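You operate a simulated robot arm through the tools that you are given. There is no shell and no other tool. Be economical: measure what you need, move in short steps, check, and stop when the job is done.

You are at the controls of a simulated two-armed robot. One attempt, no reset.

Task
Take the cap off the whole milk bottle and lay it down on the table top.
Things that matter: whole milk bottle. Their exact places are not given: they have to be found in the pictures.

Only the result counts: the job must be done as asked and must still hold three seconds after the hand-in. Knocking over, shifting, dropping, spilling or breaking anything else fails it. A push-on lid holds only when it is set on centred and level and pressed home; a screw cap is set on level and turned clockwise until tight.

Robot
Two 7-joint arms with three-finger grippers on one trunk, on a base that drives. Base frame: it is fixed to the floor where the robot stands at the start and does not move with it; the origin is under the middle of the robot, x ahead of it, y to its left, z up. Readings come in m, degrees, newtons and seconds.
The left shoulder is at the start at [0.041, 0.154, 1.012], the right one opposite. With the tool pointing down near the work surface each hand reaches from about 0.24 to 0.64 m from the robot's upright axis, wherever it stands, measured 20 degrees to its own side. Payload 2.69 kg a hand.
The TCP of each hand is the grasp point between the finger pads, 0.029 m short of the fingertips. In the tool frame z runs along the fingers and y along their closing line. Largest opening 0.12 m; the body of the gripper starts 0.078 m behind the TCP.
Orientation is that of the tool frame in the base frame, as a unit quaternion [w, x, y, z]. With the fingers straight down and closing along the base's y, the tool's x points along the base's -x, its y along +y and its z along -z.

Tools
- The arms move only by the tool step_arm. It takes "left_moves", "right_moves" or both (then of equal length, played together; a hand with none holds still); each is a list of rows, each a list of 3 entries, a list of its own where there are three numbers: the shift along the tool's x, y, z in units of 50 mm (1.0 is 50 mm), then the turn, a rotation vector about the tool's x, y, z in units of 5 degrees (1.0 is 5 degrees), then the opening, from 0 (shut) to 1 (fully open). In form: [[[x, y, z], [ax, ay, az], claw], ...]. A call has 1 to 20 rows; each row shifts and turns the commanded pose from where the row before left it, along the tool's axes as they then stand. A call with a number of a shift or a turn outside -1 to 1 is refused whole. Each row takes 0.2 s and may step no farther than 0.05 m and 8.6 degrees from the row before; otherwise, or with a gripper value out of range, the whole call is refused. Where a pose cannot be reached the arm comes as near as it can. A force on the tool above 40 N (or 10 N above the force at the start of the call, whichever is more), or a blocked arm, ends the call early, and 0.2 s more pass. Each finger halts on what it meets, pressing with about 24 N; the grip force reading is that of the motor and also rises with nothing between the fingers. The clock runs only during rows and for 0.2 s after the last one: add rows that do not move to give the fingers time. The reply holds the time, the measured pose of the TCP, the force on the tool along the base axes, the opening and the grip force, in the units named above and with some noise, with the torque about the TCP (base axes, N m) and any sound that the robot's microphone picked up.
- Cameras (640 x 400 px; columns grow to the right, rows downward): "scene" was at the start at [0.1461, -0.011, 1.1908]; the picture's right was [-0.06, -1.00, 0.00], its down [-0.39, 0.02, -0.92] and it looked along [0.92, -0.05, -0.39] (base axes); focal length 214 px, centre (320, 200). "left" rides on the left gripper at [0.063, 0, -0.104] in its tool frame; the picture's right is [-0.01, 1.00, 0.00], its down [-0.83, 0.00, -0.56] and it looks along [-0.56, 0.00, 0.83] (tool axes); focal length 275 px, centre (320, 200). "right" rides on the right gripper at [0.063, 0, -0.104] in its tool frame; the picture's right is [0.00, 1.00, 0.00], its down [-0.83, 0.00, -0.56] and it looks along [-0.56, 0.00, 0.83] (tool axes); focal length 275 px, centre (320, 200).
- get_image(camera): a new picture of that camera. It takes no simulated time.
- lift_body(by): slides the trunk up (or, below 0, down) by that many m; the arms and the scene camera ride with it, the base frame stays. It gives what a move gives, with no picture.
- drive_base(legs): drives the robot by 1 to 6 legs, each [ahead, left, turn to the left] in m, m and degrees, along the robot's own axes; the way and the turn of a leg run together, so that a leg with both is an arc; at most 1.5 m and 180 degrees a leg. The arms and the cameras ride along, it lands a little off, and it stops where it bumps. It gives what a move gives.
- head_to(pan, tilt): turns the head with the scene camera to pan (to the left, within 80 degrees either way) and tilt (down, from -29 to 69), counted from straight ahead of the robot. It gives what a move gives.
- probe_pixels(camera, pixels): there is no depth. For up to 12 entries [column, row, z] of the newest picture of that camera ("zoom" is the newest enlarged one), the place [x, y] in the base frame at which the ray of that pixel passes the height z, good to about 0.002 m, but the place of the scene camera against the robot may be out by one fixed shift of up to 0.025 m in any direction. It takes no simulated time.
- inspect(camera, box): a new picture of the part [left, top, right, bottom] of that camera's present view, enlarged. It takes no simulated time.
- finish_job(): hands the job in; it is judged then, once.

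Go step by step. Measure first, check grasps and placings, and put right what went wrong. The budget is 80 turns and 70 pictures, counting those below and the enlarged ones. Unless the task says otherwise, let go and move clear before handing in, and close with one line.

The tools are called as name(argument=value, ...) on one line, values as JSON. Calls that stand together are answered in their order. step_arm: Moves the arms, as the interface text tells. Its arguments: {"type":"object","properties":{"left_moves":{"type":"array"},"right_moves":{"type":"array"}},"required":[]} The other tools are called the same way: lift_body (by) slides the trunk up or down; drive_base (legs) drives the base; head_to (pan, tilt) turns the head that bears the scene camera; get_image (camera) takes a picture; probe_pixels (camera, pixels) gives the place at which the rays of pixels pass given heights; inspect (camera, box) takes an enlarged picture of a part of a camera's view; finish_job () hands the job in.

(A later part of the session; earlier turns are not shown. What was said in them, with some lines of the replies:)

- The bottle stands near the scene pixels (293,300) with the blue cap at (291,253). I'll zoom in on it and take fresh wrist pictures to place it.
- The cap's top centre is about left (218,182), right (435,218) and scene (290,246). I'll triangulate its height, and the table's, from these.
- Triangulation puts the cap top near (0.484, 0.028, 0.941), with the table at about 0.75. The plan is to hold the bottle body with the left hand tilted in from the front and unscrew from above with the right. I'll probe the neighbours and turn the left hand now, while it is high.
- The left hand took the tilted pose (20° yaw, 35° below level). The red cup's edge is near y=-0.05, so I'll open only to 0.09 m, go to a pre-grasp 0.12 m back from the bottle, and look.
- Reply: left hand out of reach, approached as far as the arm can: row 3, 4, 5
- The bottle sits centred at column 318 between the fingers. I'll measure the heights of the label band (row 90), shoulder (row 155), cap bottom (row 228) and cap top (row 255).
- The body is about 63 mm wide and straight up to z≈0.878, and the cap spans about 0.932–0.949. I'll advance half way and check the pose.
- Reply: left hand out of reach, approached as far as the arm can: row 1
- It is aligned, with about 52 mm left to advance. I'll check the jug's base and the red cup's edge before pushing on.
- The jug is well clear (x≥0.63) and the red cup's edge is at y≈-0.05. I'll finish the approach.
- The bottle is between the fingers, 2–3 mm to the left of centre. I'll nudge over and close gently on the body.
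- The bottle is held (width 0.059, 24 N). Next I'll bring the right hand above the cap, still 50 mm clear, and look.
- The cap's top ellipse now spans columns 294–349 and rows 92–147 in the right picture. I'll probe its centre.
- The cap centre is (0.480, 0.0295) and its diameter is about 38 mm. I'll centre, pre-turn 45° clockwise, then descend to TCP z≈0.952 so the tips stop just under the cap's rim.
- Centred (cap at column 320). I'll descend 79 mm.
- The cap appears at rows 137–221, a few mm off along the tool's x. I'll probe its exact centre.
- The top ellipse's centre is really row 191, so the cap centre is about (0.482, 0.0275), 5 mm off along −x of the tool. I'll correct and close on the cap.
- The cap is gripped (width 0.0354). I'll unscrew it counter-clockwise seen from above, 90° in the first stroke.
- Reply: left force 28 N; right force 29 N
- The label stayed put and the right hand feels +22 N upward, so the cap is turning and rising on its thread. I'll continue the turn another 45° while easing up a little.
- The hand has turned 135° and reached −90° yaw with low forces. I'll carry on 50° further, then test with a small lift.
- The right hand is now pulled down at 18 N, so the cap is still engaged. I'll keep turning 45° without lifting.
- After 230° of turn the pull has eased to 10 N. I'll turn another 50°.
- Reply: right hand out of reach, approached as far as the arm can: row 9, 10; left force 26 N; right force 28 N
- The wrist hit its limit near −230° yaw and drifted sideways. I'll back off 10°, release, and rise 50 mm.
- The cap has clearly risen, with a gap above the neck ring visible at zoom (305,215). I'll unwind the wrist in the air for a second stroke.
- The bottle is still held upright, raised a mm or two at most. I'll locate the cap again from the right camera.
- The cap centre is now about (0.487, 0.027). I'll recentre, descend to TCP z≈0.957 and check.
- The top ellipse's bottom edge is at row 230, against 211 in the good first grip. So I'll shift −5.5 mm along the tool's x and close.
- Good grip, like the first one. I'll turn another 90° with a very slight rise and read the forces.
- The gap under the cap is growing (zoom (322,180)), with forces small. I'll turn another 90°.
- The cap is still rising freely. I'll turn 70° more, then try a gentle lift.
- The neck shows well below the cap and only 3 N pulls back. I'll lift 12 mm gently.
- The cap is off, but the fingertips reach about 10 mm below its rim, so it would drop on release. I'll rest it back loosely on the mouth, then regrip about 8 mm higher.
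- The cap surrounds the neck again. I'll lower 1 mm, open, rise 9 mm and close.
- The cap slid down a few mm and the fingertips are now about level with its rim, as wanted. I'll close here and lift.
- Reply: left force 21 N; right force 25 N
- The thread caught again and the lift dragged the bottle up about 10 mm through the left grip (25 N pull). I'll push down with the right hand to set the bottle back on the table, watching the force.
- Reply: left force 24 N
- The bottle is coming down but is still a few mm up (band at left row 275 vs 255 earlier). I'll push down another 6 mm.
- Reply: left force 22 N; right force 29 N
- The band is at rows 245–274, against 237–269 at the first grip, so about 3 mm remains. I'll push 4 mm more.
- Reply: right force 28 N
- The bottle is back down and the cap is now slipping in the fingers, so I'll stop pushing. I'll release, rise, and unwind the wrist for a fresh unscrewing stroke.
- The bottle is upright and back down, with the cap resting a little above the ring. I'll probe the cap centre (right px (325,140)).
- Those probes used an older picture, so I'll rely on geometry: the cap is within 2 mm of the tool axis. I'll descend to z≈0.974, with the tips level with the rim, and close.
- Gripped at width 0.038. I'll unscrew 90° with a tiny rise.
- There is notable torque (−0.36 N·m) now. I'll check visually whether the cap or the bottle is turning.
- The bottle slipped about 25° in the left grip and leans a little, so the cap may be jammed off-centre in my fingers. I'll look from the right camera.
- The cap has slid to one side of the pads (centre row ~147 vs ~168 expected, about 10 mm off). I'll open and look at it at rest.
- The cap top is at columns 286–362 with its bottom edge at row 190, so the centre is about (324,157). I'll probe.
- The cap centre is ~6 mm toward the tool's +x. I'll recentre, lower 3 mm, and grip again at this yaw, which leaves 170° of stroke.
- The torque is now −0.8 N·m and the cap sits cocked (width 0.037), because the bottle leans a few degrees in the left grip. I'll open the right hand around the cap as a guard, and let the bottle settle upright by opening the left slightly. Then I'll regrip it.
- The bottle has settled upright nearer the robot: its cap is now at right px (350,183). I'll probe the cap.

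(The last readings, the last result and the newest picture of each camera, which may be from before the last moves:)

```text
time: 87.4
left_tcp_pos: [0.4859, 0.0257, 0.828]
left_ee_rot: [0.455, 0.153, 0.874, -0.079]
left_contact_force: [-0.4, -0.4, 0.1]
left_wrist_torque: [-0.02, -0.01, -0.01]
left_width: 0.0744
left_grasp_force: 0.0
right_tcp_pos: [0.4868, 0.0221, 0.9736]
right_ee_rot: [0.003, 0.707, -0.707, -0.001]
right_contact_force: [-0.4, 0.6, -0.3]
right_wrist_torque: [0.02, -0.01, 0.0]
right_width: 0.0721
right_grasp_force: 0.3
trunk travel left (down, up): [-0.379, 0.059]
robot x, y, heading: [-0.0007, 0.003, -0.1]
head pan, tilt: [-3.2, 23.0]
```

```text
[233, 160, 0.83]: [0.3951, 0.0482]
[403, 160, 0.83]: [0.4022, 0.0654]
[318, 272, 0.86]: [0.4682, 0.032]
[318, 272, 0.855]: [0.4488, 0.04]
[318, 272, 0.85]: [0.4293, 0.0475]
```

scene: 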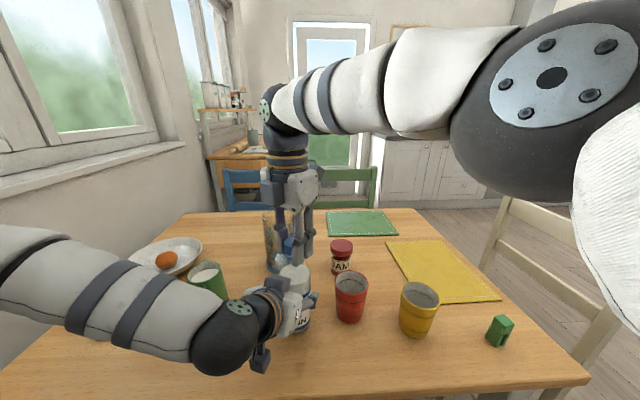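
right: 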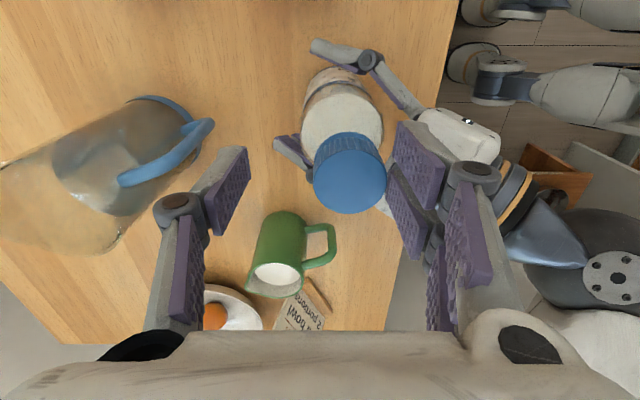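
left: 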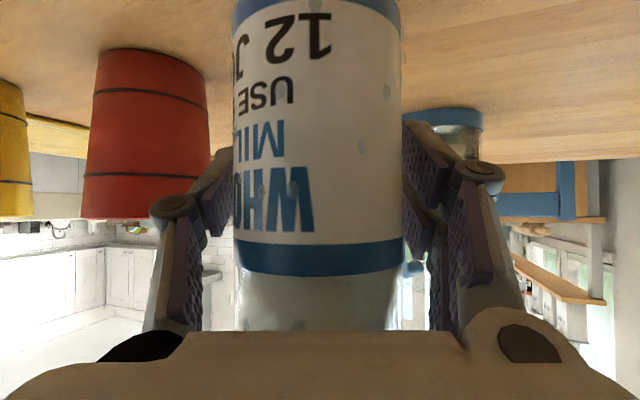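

The cap and bottle axis are at (0.4715, 0.031), and the label height shows it stands on the table. I'll recentre the left hand on it and regrip, then recentre the right hand, rise, and unwind.

step_arm(left_moves=[[[0.17, 0, -0.245], [0, 0, 0], 0.62], [[0, 0, 0], [0, 0, 0], 0.58], [[0, 0, 0], [0, 0, 0], 0.55], [[0, 0, 0], [0, 0, 0], 0.52], [[0, 0, 0], [0, 0, 0], 0.5], [[0, 0, 0], [0, 0, 0], 0.45], [[0, 0, 0], [0, 0, 0], 0.3], [[0, 0, 0], [0, 0, 0], 0.2]])

step_arm(right_moves=[[[-0.18, 0.31, 0], [0, 0, 0], 0.6], [[0, 0, -0.4], [0, 0, 0], 0.6], [[0, 0, -0.4], [0, 0, 1], 0.6], [[0, 0, 0], [0, 0, 1], 0.6], [[0, 0, 0], [0, 0, 1], 0.6], [[0, 0, 0], [0, 0, 1], 0.6], [[0, 0, 0], [0, 0, 1], 0.6], [[0, 0, 0], [0, 0, 1], 0.6], [[0, 0, 0], [0, 0, 1], 0.6], [[0, 0, 0], [0, 0, 1], 0.6], [[0, 0, 0], [0, 0, 1], 0.6], [[0, 0, 0], [0, 0, 1], 0.6], [[0, 0, 0], [0, 0, 1], 0.6], [[0, 0, 0], [0, 0, 1], 0.6], [[0, 0, 0], [0, 0, 1], 0.6], [[0, 0, 0], [0, 0, 1], 0.6]])

step_arm(right_moves=[[[0, 0, 0], [0, 0, 1], 0.5], [[0, 0, 0], [0, 0, 1], 0.5], [[0, 0, 0], [0, 0, 1], 0.5], [[0, 0, 0], [0, 0, 1], 0.5], [[0, 0, 0], [0, 0, 1], 0.5], [[0, 0, 0], [0, 0, 1], 0.5], [[0, 0, 0], [0, 0, 1], 0.5], [[0, 0, 0], [0, 0, 1], 0.5], [[0, 0, 0], [0, 0, 1], 0.5], [[0, 0, 0], [0, 0, 1], 0.5], [[0, 0, 0], [0, 0, 1], 0.5], [[0, 0, 0], [0, 0, 1], 0.5], [[0, 0, 0], [0, 0, 1], 0.5]])

get_image(camera="right")

```text
time: 89.2
left_tcp_pos: [0.4723, 0.0313, 0.8288]
left_ee_rot: [0.455, 0.153, 0.874, -0.08]
left_contact_force: [-2.5, 0.0, 2.2]
left_wrist_torque: [0.07, 0.01, 0.02]
left_width: 0.0593
left_grasp_force: 23.5
right_tcp_pos: [0.4876, 0.021, 0.9738]
right_ee_rot: [0.003, 0.707, -0.707, 0.0]
right_contact_force: [0.0, -0.1, -0.3]
right_wrist_torque: [0.0, -0.01, -0.01]
right_width: 0.0719
right_grasp_force: 0.0
trunk travel left (down, up): [-0.379, 0.059]
robot x, y, heading: [0.0047, 0.0015, -0.2]
head pan, tilt: [-3.2, 23.0]
```

```text
time: 92.6
left_tcp_pos: [0.4736, 0.0338, 0.8293]
left_ee_rot: [0.456, 0.153, 0.873, -0.08]
left_contact_force: [0.6, 1.2, 3.3]
left_wrist_torque: [0.21, -0.19, -0.01]
left_width: 0.0592
left_grasp_force: 23.8
right_tcp_pos: [0.4718, 0.0306, 1.0139]
right_ee_rot: [-0.002, -0.172, 0.985, -0.003]
right_contact_force: [0.3, -0.2, 0.6]
right_wrist_torque: [-0.02, 0.02, 0.04]
right_width: 0.0719
right_grasp_force: 0.0
trunk travel left (down, up): [-0.379, 0.059]
robot x, y, heading: [0.002, -0.0006, -0.0]
head pan, tilt: [-3.2, 23.0]
```

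```text
time: 95.4
left_tcp_pos: [0.4722, 0.0319, 0.8289]
left_ee_rot: [0.455, 0.154, 0.873, -0.08]
left_contact_force: [0.1, -0.7, 3.3]
left_wrist_torque: [0.18, -0.09, -0.01]
left_width: 0.0588
left_grasp_force: 23.7
right_tcp_pos: [0.4743, 0.0311, 1.0143]
right_ee_rot: [-0.001, 0.384, 0.923, -0.004]
right_contact_force: [-0.8, 0.1, -0.3]
right_wrist_torque: [0.0, -0.02, 0.03]
right_width: 0.0599
right_grasp_force: 0.0
trunk travel left (down, up): [-0.379, 0.059]
robot x, y, heading: [0.0028, 0.0002, -0.0]
head pan, tilt: [-3.2, 23.0]
```

```text
9 pictures are left
```

right: 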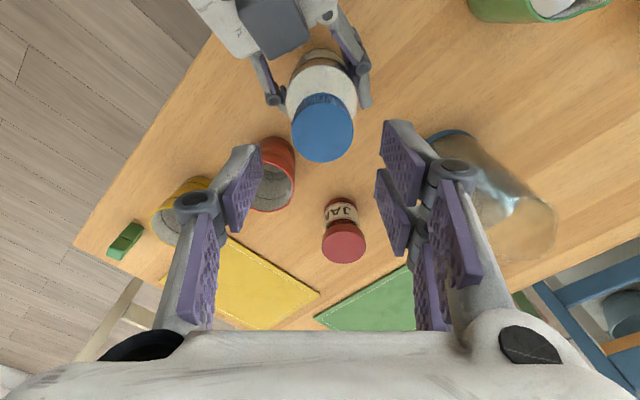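

The cap is well centred (columns 291–354). I'll descend to z≈0.968, grip, and turn 45° first to read the torque.

step_arm(right_moves=[[[0, 0.03, 0.4], [0, 0, 0], 0.5], [[0, 0, 0.52], [0, 0, 0], 0.5], [[0, 0, 0], [0, 0, 0], 0.42], [[0, 0, 0], [0, 0, 0], 0.36], [[0, 0, 0], [0, 0, 0], 0.32], [[0, 0, 0], [0, 0, 0], 0.26], [[0, 0, 0], [0, 0, 0], 0.1], [[0, 0, 0], [0, 0, 0], 0.1]])

step_arm(right_moves=[[[0, 0, 0], [0, 0, -1], 0.1], [[0, 0, 0], [0, 0, -1], 0.1], [[0, 0, 0], [0, 0, -1], 0.1], [[0, 0, 0], [0, 0, -1], 0.1], [[0, 0, 0], [0, 0, -1], 0.1], [[0, 0, 0], [0, 0, -1], 0.1], [[0, 0, 0], [0, 0, -1], 0.1], [[0, 0, 0], [0, 0, -1], 0.1], [[0, 0, 0], [0, 0, -1], 0.1]])

```text
time: 97.2
left_tcp_pos: [0.4727, 0.032, 0.8292]
left_ee_rot: [0.455, 0.153, 0.873, -0.08]
left_contact_force: [0.3, 0.3, 3.0]
left_wrist_torque: [0.16, 0.03, 0.07]
left_width: 0.0595
left_grasp_force: 24.1
right_tcp_pos: [0.4732, 0.031, 0.9681]
right_ee_rot: [-0.001, 0.382, 0.924, -0.003]
right_contact_force: [-0.7, -1.4, -0.5]
right_wrist_torque: [-0.1, 0.07, -0.04]
right_width: 0.0374
right_grasp_force: 24.2
trunk travel left (down, up): [-0.379, 0.059]
robot x, y, heading: [-0.0022, -0.0009, -0.1]
head pan, tilt: [-3.2, 23.0]
```

```text
time: 99.2
left_tcp_pos: [0.4714, 0.0312, 0.8306]
left_ee_rot: [0.455, 0.153, 0.874, -0.08]
left_contact_force: [-0.6, -8.6, 0.8]
left_wrist_torque: [0.7, 0.14, 0.69]
left_width: 0.0593
left_grasp_force: 24.1
right_tcp_pos: [0.4722, 0.0322, 0.9674]
right_ee_rot: [-0.002, -0.001, 1.0, -0.003]
right_contact_force: [-1.9, 7.9, 1.3]
right_wrist_torque: [0.33, 0.23, -0.73]
right_width: 0.0371
right_grasp_force: 23.9
trunk travel left (down, up): [-0.379, 0.059]
robot x, y, heading: [-0.0008, 0.0013, 0.2]
head pan, tilt: [-3.2, 23.0]
```

The torque is again 0.7 N·m. I need to see whether the bottle turned or the cap did.

get_image(camera="left")

inspect(camera="scene", box=[250, 215, 350, 300])

```text
8 pictures are left
```

left: 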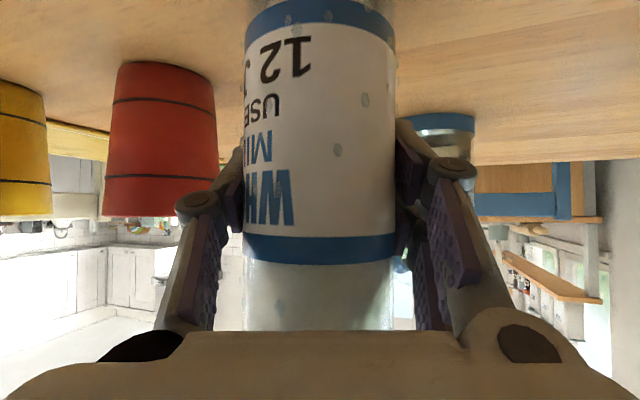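

```text
4.71 times, centred on (300, 258) of scene
```

zoom: 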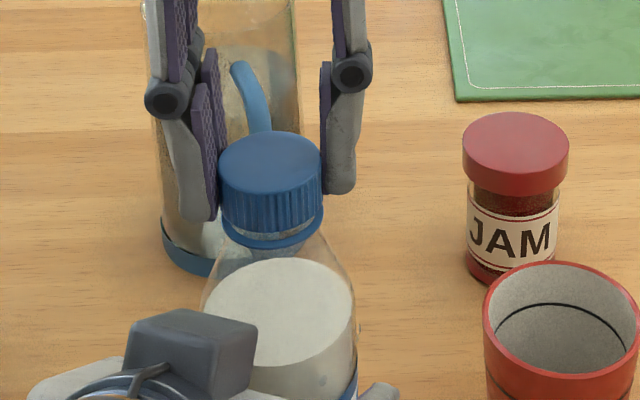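

The label turned only ~18° for 45° of hand turn, so the cap is binding after having been pressed down. I'll add a slight upward pull, wiggle clockwise 15° and then turn counter-clockwise, watching the force.

step_arm(right_moves=[[[0, 0, 0], [0, 0, 1], 0.1], [[0, 0, 0], [0, 0, 1], 0.1], [[0, 0, -0.02], [0, 0, 1], 0.1], [[0, 0, -0.01], [0, 0, 0], 0.1]])

step_arm(right_moves=[[[0, 0, 0], [0, 0, -1], 0.1], [[0, 0, 0], [0, 0, -1], 0.1], [[0, 0, 0], [0, 0, -1], 0.1], [[0, 0, 0], [0, 0, -1], 0.1], [[0, 0, 0], [0, 0, -1], 0.1], [[0, 0, 0], [0, 0, -1], 0.1], [[0, 0, 0], [0, 0, -1], 0.1], [[0, 0, 0], [0, 0, -1], 0.1], [[0, 0, 0], [0, 0, -1], 0.1]])

```text
time: 100.2
left_tcp_pos: [0.473, 0.0321, 0.8278]
left_ee_rot: [0.455, 0.154, 0.873, -0.081]
left_contact_force: [0.4, -6.2, 0.8]
left_wrist_torque: [0.59, -0.07, 0.02]
left_width: 0.0591
left_grasp_force: 24.4
right_tcp_pos: [0.4748, 0.0308, 0.9685]
right_ee_rot: [-0.003, 0.131, 0.991, -0.003]
right_contact_force: [-0.1, 7.1, -2.7]
right_wrist_torque: [0.29, 0.13, 0.0]
right_width: 0.0369
right_grasp_force: 24.5
trunk travel left (down, up): [-0.379, 0.059]
robot x, y, heading: [-0.0002, -0.0021, 0.2]
head pan, tilt: [-3.2, 23.0]
```

```text
time: 102.2
left_tcp_pos: [0.4719, 0.0317, 0.8288]
left_ee_rot: [0.454, 0.154, 0.874, -0.081]
left_contact_force: [-0.5, -13.5, 0.3]
left_wrist_torque: [1.16, 0.15, 0.12]
left_width: 0.0594
left_grasp_force: 24.4
right_tcp_pos: [0.4733, 0.0317, 0.9691]
right_ee_rot: [-0.004, -0.26, 0.966, -0.003]
right_contact_force: [-0.4, 12.3, 0.4]
right_wrist_torque: [0.35, 0.06, -0.14]
right_width: 0.0368
right_grasp_force: 23.6
trunk travel left (down, up): [-0.379, 0.059]
robot x, y, heading: [0.0024, 0.0028, -0.2]
head pan, tilt: [-3.2, 23.0]
```

The torque dropped to −0.14 N·m, so it has freed. I'll continue 95° with a slight rise.

step_arm(right_moves=[[[0, 0, 0], [0, 0, -1], 0.1], [[0, 0, -0.003], [0, 0, -1], 0.1], [[0, 0, -0.003], [0, 0, -1], 0.1], [[0, 0, -0.003], [0, 0, -1], 0.1], [[0, 0, -0.003], [0, 0, -1], 0.1], [[0, 0, -0.003], [0, 0, -1], 0.1], [[0, 0, -0.003], [0, 0, -1], 0.1], [[0, 0, -0.003], [0, 0, -1], 0.1], [[0, 0, -0.003], [0, 0, -1], 0.1], [[0, 0, -0.003], [0, 0, -1], 0.1], [[0, 0, -0.003], [0, 0, -1], 0.1], [[0, 0, -0.003], [0, 0, -1], 0.1], [[0, 0, -0.003], [0, 0, -1], 0.1], [[0, 0, -0.003], [0, 0, -1], 0.1], [[0, 0, -0.003], [0, 0, -1], 0.1], [[0, 0, -0.003], [0, 0, -1], 0.1], [[0, 0, -0.003], [0, 0, -1], 0.1], [[0, 0, -0.003], [0, 0, -1], 0.1], [[0, 0, -0.003], [0, 0, -1], 0.1]])

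```text
time: 106.2
left_tcp_pos: [0.4729, 0.0324, 0.829]
left_ee_rot: [0.456, 0.154, 0.873, -0.08]
left_contact_force: [7.6, -2.4, 6.3]
left_wrist_torque: [0.47, 0.03, 0.11]
left_width: 0.0596
left_grasp_force: 24.3
right_tcp_pos: [0.4736, 0.0312, 0.9725]
right_ee_rot: [0.004, 0.887, -0.461, -0.001]
right_contact_force: [-2.5, 4.9, -0.5]
right_wrist_torque: [0.13, 0.13, -0.05]
right_width: 0.0368
right_grasp_force: 23.7
trunk travel left (down, up): [-0.379, 0.059]
robot x, y, heading: [-0.0007, 0.0023, -0.0]
head pan, tilt: [-3.2, 23.0]
```

Turning is free (0.05 N·m). I'll continue 80° more with a slight rise.

step_arm(right_moves=[[[0, 0, -0.004], [0, 0, -1], 0.1], [[0, 0, -0.004], [0, 0, -1], 0.1], [[0, 0, -0.004], [0, 0, -1], 0.1], [[0, 0, -0.004], [0, 0, -1], 0.1], [[0, 0, -0.004], [0, 0, -1], 0.1], [[0, 0, -0.004], [0, 0, -1], 0.1], [[0, 0, -0.004], [0, 0, -1], 0.1], [[0, 0, -0.004], [0, 0, -1], 0.1], [[0, 0, -0.004], [0, 0, -1], 0.1], [[0, 0, -0.004], [0, 0, -1], 0.1], [[0, 0, -0.004], [0, 0, -1], 0.1], [[0, 0, -0.004], [0, 0, -1], 0.1], [[0, 0, -0.004], [0, 0, -1], 0.1], [[0, 0, -0.004], [0, 0, -1], 0.1], [[0, 0, -0.004], [0, 0, -1], 0.1], [[0, 0, -0.004], [0, 0, -1], 0.1]])

inspect(camera="scene", box=[250, 215, 350, 300])

```text
time: 109.6
left_tcp_pos: [0.4727, 0.0317, 0.8269]
left_ee_rot: [0.454, 0.154, 0.874, -0.08]
left_contact_force: [-0.2, 9.1, -0.8]
left_wrist_torque: [-0.87, -0.2, 0.12]
left_width: 0.0588
left_grasp_force: 23.9
right_tcp_pos: [0.4737, 0.0315, 0.9745]
right_ee_rot: [0.004, 0.976, 0.217, -0.002]
right_contact_force: [1.3, -6.9, -0.4]
right_wrist_torque: [-0.23, -0.04, -0.06]
right_width: 0.0366
right_grasp_force: 23.5
trunk travel left (down, up): [-0.379, 0.059]
robot x, y, heading: [0.0017, -0.0015, -0.2]
head pan, tilt: [-3.2, 23.0]
```

```text
4.71 times, centred on (300, 258) of scene
```

zoom: 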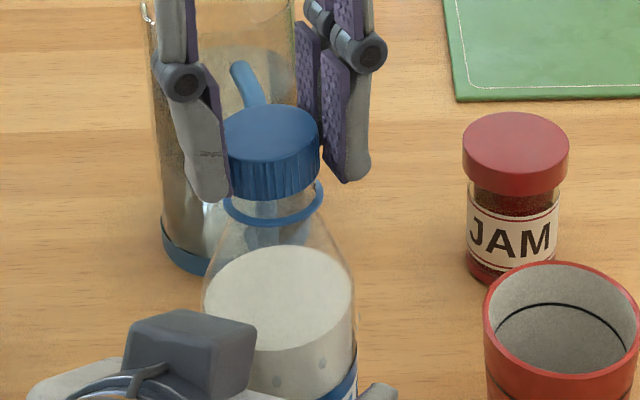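

The cap has risen well above the ring. I'll lift 4 mm gently and read the pull.

step_arm(right_moves=[[[0, 0, -0.02], [0, 0, -0.5], 0.1], [[0, 0, -0.03], [0, 0, -0.5], 0.1], [[0, 0, -0.03], [0, 0, 0], 0.1]])

```text
time: 110.4
left_tcp_pos: [0.4721, 0.0319, 0.8282]
left_ee_rot: [0.456, 0.153, 0.873, -0.08]
left_contact_force: [-1.1, 7.7, 1.2]
left_wrist_torque: [-0.85, -0.24, 0.09]
left_width: 0.0592
left_grasp_force: 24.1
right_tcp_pos: [0.4735, 0.0315, 0.9777]
right_ee_rot: [0.002, 0.966, 0.258, -0.003]
right_contact_force: [0.7, -6.7, -3.6]
right_wrist_torque: [-0.14, -0.01, -0.08]
right_width: 0.0363
right_grasp_force: 23.8
trunk travel left (down, up): [-0.379, 0.059]
robot x, y, heading: [0.0022, -0.0023, -0.2]
head pan, tilt: [-3.2, 23.0]
```

The pull is only 3.6 N. I'll lift another 5 mm.

step_arm(right_moves=[[[0, 0, -0.03], [0, 0, 0], 0.1], [[0, 0, -0.03], [0, 0, 0], 0.1], [[0, 0, -0.04], [0, 0, 0], 0.1]])

```text
time: 111.2
left_tcp_pos: [0.4717, 0.0304, 0.8284]
left_ee_rot: [0.454, 0.154, 0.874, -0.08]
left_contact_force: [-0.2, -0.4, -4.1]
left_wrist_torque: [-0.04, -0.02, -0.04]
left_width: 0.059
left_grasp_force: 23.4
right_tcp_pos: [0.4732, 0.0323, 0.9825]
right_ee_rot: [0.002, 0.966, 0.258, -0.003]
right_contact_force: [0.3, 0.7, -0.3]
right_wrist_torque: [-0.01, -0.02, 0.01]
right_width: 0.0363
right_grasp_force: 24.6
trunk travel left (down, up): [-0.379, 0.059]
robot x, y, heading: [0.0029, -0.0, -0.1]
head pan, tilt: [-3.2, 23.0]
```

The force is zero: the cap is free of the neck. I'll raise it 60 mm and unwind the wrist to yaw 0.

step_arm(right_moves=[[[0, 0, -0.4], [0, 0, 0], 0.1], [[0, 0, -0.4], [0, 0, 0], 0.1], [[0, 0, -0.4], [0, 0, 0], 0.1], [[0, 0, 0], [0, 0, 1], 0.1], [[0, 0, 0], [0, 0, 1], 0.1], [[0, 0, 0], [0, 0, 1], 0.1], [[0, 0, 0], [0, 0, 1], 0.1], [[0, 0, 0], [0, 0, 1], 0.1], [[0, 0, 0], [0, 0, 1], 0.1], [[0, 0, 0], [0, 0, 1], 0.1], [[0, 0, 0], [0, 0, 1], 0.1], [[0, 0, 0], [0, 0, 1], 0.1], [[0, 0, 0], [0, 0, 1], 0.1], [[0, 0, 0], [0, 0, 1], 0.1], [[0, 0, 0], [0, 0, 1], 0.1]])

step_arm(right_moves=[[[0, 0, 0], [0, 0, 1], 0.1], [[0, 0, 0], [0, 0, 1], 0.1], [[0, 0, 0], [0, 0, 1], 0.1], [[0, 0, 0], [0, 0, 1], 0.1], [[0, 0, 0], [0, 0, 1], 0.1], [[0, 0, 0], [0, 0, 1], 0.1], [[0, 0, 0], [0, 0, 1], 0.1], [[0, 0, 0], [0, 0, 1], 0.1], [[0, 0, 0], [0, 0, 1], 0.1], [[0, 0, 0], [0, 0, 1], 0.1], [[0, 0, 0], [0, 0, 1], 0.1], [[0, 0, 0], [0, 0, 1], 0.1], [[0, 0, 0], [0, 0, 1], 0.1], [[0, 0, 0], [0, 0, 1], 0.1], [[0, 0, 0], [0, 0, 1], 0.1], [[0, 0, 0], [0, 0, 1], 0.1], [[0, 0, 0], [0, 0, 1], 0.1], [[0, 0, 0], [0, 0, 1], 0.1]])

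step_arm(right_moves=[[[0, 0, 0], [0, 0, 1], 0.1], [[0, 0, 0], [0, 0, 1], 0.1], [[0, 0, 0], [0, 0, 1], 0.1], [[0, 0, 0], [0, 0, 1], 0.1], [[0, 0, 0], [0, 0, 1], 0.1], [[0, 0, 0], [0, 0, 1], 0.1], [[0, 0, 0], [0, 0, 1], 0.1], [[0, 0, 0], [0, 0, 1], 0.1], [[0, 0, 0], [0, 0, 1], 0.1], [[0, 0, 0], [0, 0, 1], 0.1], [[0, 0, 0], [0, 0, 1], 0.1], [[0, 0, 0], [0, 0, 1], 0.1]])

get_image(camera="scene")

```text
time: 114.4
left_tcp_pos: [0.4723, 0.0319, 0.829]
left_ee_rot: [0.455, 0.153, 0.874, -0.08]
left_contact_force: [-0.2, 0.2, -3.4]
left_wrist_torque: [0.0, 0.0, 0.01]
left_width: 0.0589
left_grasp_force: 23.8
right_tcp_pos: [0.4737, 0.0304, 1.0434]
right_ee_rot: [0.004, 0.966, -0.26, -0.001]
right_contact_force: [0.0, -0.4, -0.2]
right_wrist_torque: [0.02, 0.0, 0.0]
right_width: 0.0363
right_grasp_force: 24.1
trunk travel left (down, up): [-0.379, 0.059]
robot x, y, heading: [0.0019, -0.0033, -0.1]
head pan, tilt: [-3.2, 23.0]
```

```text
time: 118.2
left_tcp_pos: [0.4727, 0.0316, 0.8276]
left_ee_rot: [0.456, 0.153, 0.873, -0.08]
left_contact_force: [-0.4, -0.2, -3.9]
left_wrist_torque: [0.04, 0.01, 0.0]
left_width: 0.0589
left_grasp_force: 24.3
right_tcp_pos: [0.4729, 0.0315, 1.0433]
right_ee_rot: [-0.005, -0.498, 0.867, -0.002]
right_contact_force: [0.5, -0.1, -0.6]
right_wrist_torque: [-0.01, 0.01, -0.03]
right_width: 0.0362
right_grasp_force: 24.4
trunk travel left (down, up): [-0.379, 0.059]
robot x, y, heading: [-0.0001, 0.0024, -0.3]
head pan, tilt: [-3.2, 23.0]
```

```text
time: 120.8
left_tcp_pos: [0.4727, 0.0318, 0.8289]
left_ee_rot: [0.455, 0.154, 0.873, -0.08]
left_contact_force: [0.0, 0.4, -4.6]
left_wrist_torque: [0.02, 0.0, -0.01]
left_width: 0.0591
left_grasp_force: 24.0
right_tcp_pos: [0.4737, 0.0312, 1.0434]
right_ee_rot: [-0.002, 0.0, 1.0, -0.002]
right_contact_force: [-0.2, -0.4, -0.2]
right_wrist_torque: [0.02, 0.0, 0.0]
right_width: 0.0361
right_grasp_force: 23.7
trunk travel left (down, up): [-0.379, 0.059]
robot x, y, heading: [-0.0008, 0.0032, 0.1]
head pan, tilt: [-3.2, 23.0]
```

```text
5 pictures are left
```

scene: 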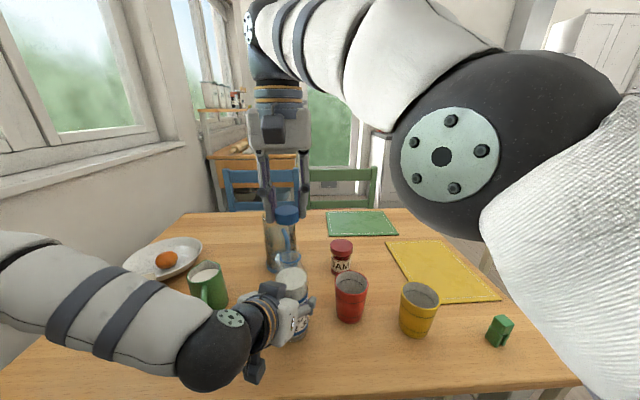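

The cap is in the right hand (scene (287,215)) and the bottle neck is open. I'll carry it to the free spot at about (0.40, −0.15), in front of and between the two cups, and begin descending.

step_arm(right_moves=[[[0.296, -0.724, 0], [0, 0, 0], 0.1], [[0.296, -0.724, 0], [0, 0, 0], 0.1], [[0.296, -0.724, 0], [0, 0, 0], 0.1], [[0.296, -0.724, 0], [0, 0, 0], 0.1], [[0.296, -0.724, 0], [0, 0, 0], 0.1], [[0, 0, 0.8], [0, 0, 0], 0.1], [[0, 0, 0.8], [0, 0, 0], 0.1], [[0, 0, 0.8], [0, 0, 0], 0.1], [[0, 0, 0], [0, 0, 0], 0.1]])

get_image(camera="right")

```text
time: 122.8
left_tcp_pos: [0.4727, 0.0323, 0.8292]
left_ee_rot: [0.454, 0.154, 0.874, -0.081]
left_contact_force: [-0.4, -0.7, -4.1]
left_wrist_torque: [-0.01, 0.0, 0.01]
left_width: 0.0593
left_grasp_force: 24.1
right_tcp_pos: [0.3989, -0.1506, 0.9236]
right_ee_rot: [-0.004, 0.0, 1.0, -0.004]
right_contact_force: [0.1, 0.4, -0.3]
right_wrist_torque: [-0.03, -0.04, 0.01]
right_width: 0.0365
right_grasp_force: 24.8
trunk travel left (down, up): [-0.379, 0.059]
robot x, y, heading: [0.0009, -0.0018, 0.1]
head pan, tilt: [-3.2, 23.0]
```

```text
4 pictures are left
```

right: 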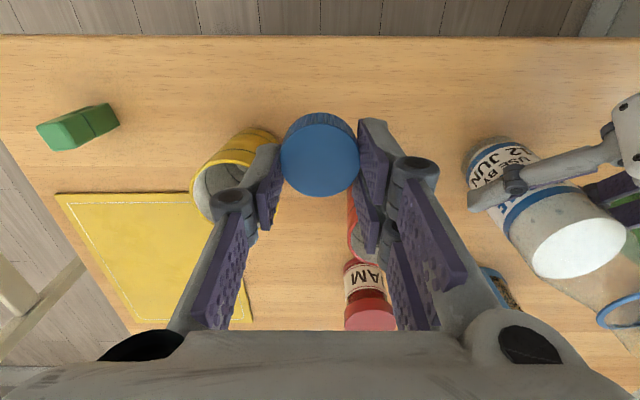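

The cap is held level and the landing spot (right px ~(320,96)) is clear of both cups. I'll descend to just above the table.

step_arm(right_moves=[[[0, 0, 0.8], [0, 0, 0], 0.1], [[0, 0, 0.8], [0, 0, 0], 0.1], [[0, 0, 0.7], [0, 0, 0], 0.1], [[0, 0, 0.2], [0, 0, 0], 0.1], [[0, 0, 0], [0, 0, 0], 0.1]])

step_arm(right_moves=[[[0, 0, 0.05], [0, 0, 0], 0.1], [[0, 0, 0.05], [0, 0, 0], 0.1], [[0, 0, 0.05], [0, 0, 0], 0.1], [[0, 0, 0], [0, 0, 0], 0.1]])

```text
time: 124.0
left_tcp_pos: [0.4724, 0.0317, 0.8286]
left_ee_rot: [0.454, 0.153, 0.874, -0.08]
left_contact_force: [0.7, -0.1, -4.3]
left_wrist_torque: [0.01, 0.0, -0.03]
left_width: 0.059
left_grasp_force: 24.0
right_tcp_pos: [0.398, -0.15, 0.8001]
right_ee_rot: [-0.002, 0.0, 1.0, -0.004]
right_contact_force: [0.2, 0.1, 0.1]
right_wrist_torque: [-0.02, -0.03, 0.03]
right_width: 0.0361
right_grasp_force: 24.5
trunk travel left (down, up): [-0.379, 0.059]
robot x, y, heading: [0.001, 0.0005, -0.2]
head pan, tilt: [-3.2, 23.0]
```

```text
time: 125.0
left_tcp_pos: [0.4725, 0.0316, 0.8286]
left_ee_rot: [0.455, 0.153, 0.874, -0.08]
left_contact_force: [0.5, -0.5, -3.7]
left_wrist_torque: [0.03, -0.01, 0.0]
left_width: 0.059
left_grasp_force: 23.9
right_tcp_pos: [0.3978, -0.1512, 0.7921]
right_ee_rot: [-0.003, 0.001, 1.0, -0.002]
right_contact_force: [0.3, 0.6, 0.2]
right_wrist_torque: [0.0, 0.01, 0.0]
right_width: 0.0365
right_grasp_force: 24.1
trunk travel left (down, up): [-0.379, 0.059]
robot x, y, heading: [-0.0021, -0.0043, 0.2]
head pan, tilt: [-3.2, 23.0]
```

No contact yet at z=0.792. I'll keep going down in 2 mm steps until something touches.

step_arm(right_moves=[[[0, 0, 0.04], [0, 0, 0], 0.1], [[0, 0, 0.04], [0, 0, 0], 0.1], [[0, 0, 0.04], [0, 0, 0], 0.1], [[0, 0, 0.04], [0, 0, 0], 0.1], [[0, 0, 0], [0, 0, 0], 0.1]])

```text
time: 126.2
left_tcp_pos: [0.4726, 0.0323, 0.828]
left_ee_rot: [0.454, 0.153, 0.874, -0.08]
left_contact_force: [-0.3, 0.5, -3.8]
left_wrist_torque: [-0.04, -0.03, 0.04]
left_width: 0.059
left_grasp_force: 24.2
right_tcp_pos: [0.3987, -0.1506, 0.7846]
right_ee_rot: [-0.002, 0.002, 1.0, -0.002]
right_contact_force: [-0.1, 0.4, -0.5]
right_wrist_torque: [0.01, 0.0, 0.0]
right_width: 0.0364
right_grasp_force: 23.8
trunk travel left (down, up): [-0.379, 0.059]
robot x, y, heading: [0.0005, -0.0023, 0.1]
head pan, tilt: [-3.2, 23.0]
```

step_arm(right_moves=[[[0, 0, 0.03], [0, 0, 0], 0.1], [[0, 0, 0.03], [0, 0, 0], 0.1], [[0, 0, 0.03], [0, 0, 0], 0.1], [[0, 0, 0.03], [0, 0, 0], 0.1], [[0, 0, 0], [0, 0, 0], 0.1]])

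```text
time: 127.4
left_tcp_pos: [0.4721, 0.032, 0.8298]
left_ee_rot: [0.455, 0.153, 0.873, -0.08]
left_contact_force: [-0.3, -1.1, -4.6]
left_wrist_torque: [0.01, 0.0, 0.0]
left_width: 0.0589
left_grasp_force: 23.5
right_tcp_pos: [0.3985, -0.151, 0.7794]
right_ee_rot: [-0.001, 0.0, 1.0, -0.003]
right_contact_force: [0.8, -2.6, 28.3]
right_wrist_torque: [-0.1, 0.11, 0.03]
right_width: 0.0363
right_grasp_force: 23.8
trunk travel left (down, up): [-0.379, 0.059]
robot x, y, heading: [0.0026, 0.0033, -0.1]
head pan, tilt: [-3.2, 23.0]
```

Table contact at z=0.779 (28 N). I'll back off 1 mm, open slowly, then rise straight up.

step_arm(right_moves=[[[0, 0, -0.02], [0, 0, 0], 0.1], [[0, 0, 0], [0, 0, 0], 0.3], [[0, 0, 0], [0, 0, 0], 0.36], [[0, 0, 0], [0, 0, 0], 0.44], [[0, 0, 0], [0, 0, 0], 0.5], [[0, 0, 0], [0, 0, 0], 0.5], [[0, 0, -0.4], [0, 0, 0], 0.5], [[0, 0, -0.8], [0, 0, 0], 0.5], [[0, 0, -0.8], [0, 0, 0], 0.5], [[0, 0, -0.8], [0, 0, 0], 0.5], [[0, 0, 0], [0, 0, 0], 0.5]])

get_image(camera="right")

```text
time: 129.8
left_tcp_pos: [0.4726, 0.0307, 0.8273]
left_ee_rot: [0.455, 0.153, 0.874, -0.08]
left_contact_force: [-0.5, 0.4, -2.4]
left_wrist_torque: [-0.01, -0.01, 0.01]
left_width: 0.059
left_grasp_force: 24.0
right_tcp_pos: [0.3989, -0.1498, 0.9189]
right_ee_rot: [-0.002, 0.001, 1.0, -0.003]
right_contact_force: [-0.2, 0.1, -0.1]
right_wrist_torque: [-0.01, 0.0, -0.04]
right_width: 0.06
right_grasp_force: 0.0
trunk travel left (down, up): [-0.379, 0.059]
robot x, y, heading: [-0.0008, -0.0004, -0.1]
head pan, tilt: [-3.2, 23.0]
```

```text
3 pictures are left
```

right: 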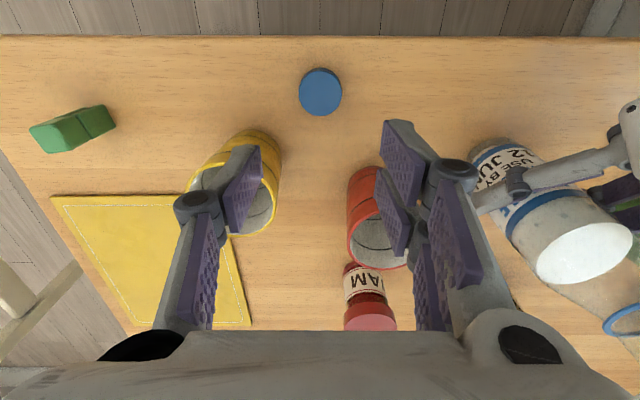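

The cap lies flat on the table at right px (320,92). I'll move the right hand clear and lower the left about 2 mm, since it still carries ~4 N of the bottle, before letting go.

step_arm(right_moves=[[[0, 0, -0.8], [0, 0, 0], 0.5], [[0, 0, -0.8], [0, 0, 0], 0.5], [[0.5, -0.5, -0.5], [0, 0, 0], 0.5], [[0.5, -0.5, 0], [0, 0, 0], 0.5]])

step_arm(left_moves=[[[0.0164, 0, 0.0115], [0, 0, 0], 0.2], [[0.0164, 0, 0.0115], [0, 0, 0], 0.2], [[0, 0, 0], [0, 0, 0], 0.2]])

```text
time: 130.8
left_tcp_pos: [0.4732, 0.032, 0.8289]
left_ee_rot: [0.454, 0.154, 0.874, -0.08]
left_contact_force: [-0.5, -0.9, -3.0]
left_wrist_torque: [-0.02, 0.02, 0.0]
left_width: 0.059
left_grasp_force: 23.9
right_tcp_pos: [0.3513, -0.1989, 1.0246]
right_ee_rot: [-0.003, 0.001, 1.0, -0.004]
right_contact_force: [-0.4, 0.7, 0.1]
right_wrist_torque: [0.02, -0.01, 0.0]
right_width: 0.0597
right_grasp_force: 0.1
trunk travel left (down, up): [-0.379, 0.059]
robot x, y, heading: [0.0019, 0.0006, -0.1]
head pan, tilt: [-3.2, 23.0]
```

```text
time: 131.6
left_tcp_pos: [0.472, 0.0324, 0.8291]
left_ee_rot: [0.457, 0.153, 0.873, -0.08]
left_contact_force: [0.5, 1.0, 8.9]
left_wrist_torque: [0.0, -0.26, 0.03]
left_width: 0.059
left_grasp_force: 23.6
right_tcp_pos: [0.3504, -0.1997, 1.0246]
right_ee_rot: [-0.003, 0.0, 1.0, -0.003]
right_contact_force: [0.1, -0.3, -1.1]
right_wrist_torque: [0.02, -0.04, -0.02]
right_width: 0.0601
right_grasp_force: 0.1
trunk travel left (down, up): [-0.379, 0.059]
robot x, y, heading: [0.003, -0.0016, -0.0]
head pan, tilt: [-3.2, 23.0]
```

The reading has swung to +9 N, so the bottle now stands on the table. I'll open slowly and back out along the approach line.

step_arm(left_moves=[[[0, 0, 0], [0, 0, 0], 0.51], [[0, 0, 0], [0, 0, 0], 0.54], [[0, 0, 0], [0, 0, 0], 0.6], [[0, 0, 0], [0, 0, 0], 0.68], [[0, 0, 0], [0, 0, 0], 0.72], [[0, 0, 0], [0, 0, 0], 0.72], [[0, 0, -0.3], [0, 0, 0], 0.72], [[0, 0, -0.5], [0, 0, 0], 0.72], [[0, 0, -0.5], [0, 0, 0], 0.72], [[0, 0, -0.5], [0, 0, 0], 0.72], [[0, 0, 0], [0, 0, 0], 0.72]])

get_image(camera="scene")

```text
time: 134.0
left_tcp_pos: [0.4135, 0.0523, 0.8777]
left_ee_rot: [0.454, 0.154, 0.874, -0.08]
left_contact_force: [0.0, -0.3, 0.2]
left_wrist_torque: [0.03, 0.0, 0.03]
left_width: 0.0863
left_grasp_force: 0.0
left hand out of reach, approached as far as the arm can: row 10
right_tcp_pos: [0.3514, -0.1999, 1.0233]
right_ee_rot: [-0.002, 0.0, 1.0, -0.003]
right_contact_force: [0.5, 0.5, 0.1]
right_wrist_torque: [0.0, 0.01, -0.03]
right_width: 0.06
right_grasp_force: 0.1
trunk travel left (down, up): [-0.379, 0.059]
robot x, y, heading: [0.0016, 0.002, 0.1]
head pan, tilt: [-3.2, 23.0]
```

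```text
2 pictures are left
```

scene: 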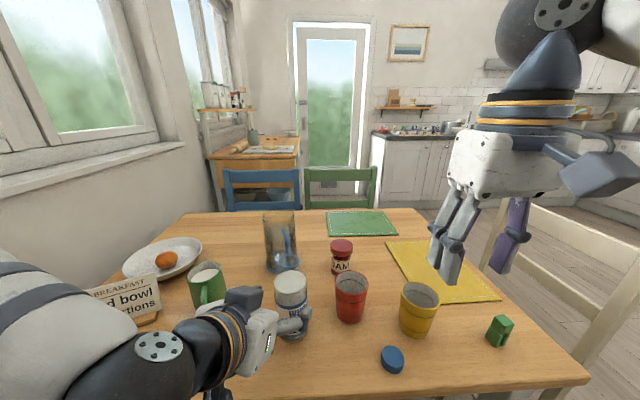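

The cap lies on the table (scene (392,358)), the bottle stands open and everything else is in place. I'll raise the left hand clear for a last check.

step_arm(left_moves=[[[-0.41, 0, -0.287], [0, 0, 0], 0.72], [[-0.41, 0, -0.287], [0, 0, 0], 0.72], [[-0.6, 0, -0.42], [0, 0, 0], 0.72], [[-0.6, 0, -0.42], [0, 0, 0], 0.72], [[0, 0, 0], [0, 0, 0], 0.72]])

get_image(camera="scene")

```text
time: 135.2
left_tcp_pos: [0.411, 0.0517, 1.0015]
left_ee_rot: [0.456, 0.153, 0.873, -0.08]
left_contact_force: [-0.2, -0.3, 0.3]
left_wrist_torque: [-0.01, 0.0, 0.04]
left_width: 0.0864
left_grasp_force: 0.1
right_tcp_pos: [0.3508, -0.198, 1.0229]
right_ee_rot: [-0.002, -0.001, 1.0, -0.003]
right_contact_force: [0.5, -0.2, -0.3]
right_wrist_torque: [-0.03, 0.01, 0.02]
right_width: 0.0598
right_grasp_force: 0.0
trunk travel left (down, up): [-0.379, 0.059]
robot x, y, heading: [-0.002, -0.0012, 0.1]
head pan, tilt: [-3.2, 23.0]
```

```text
1 pictures are left
```

scene: 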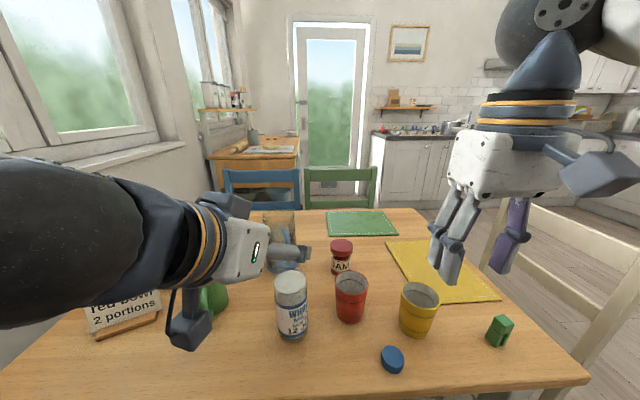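

The bottle stands upright and open at scene (291,305), the cap lies flat at (392,358), and both hands are clear, so I'm handing in.

finish_job()

```text
The job is handed in.
```

The cap is off the whole milk bottle and lying flat on the table; the bottle stands upright about 1 cm from where it started, and nothing else looks moved in the last picture.
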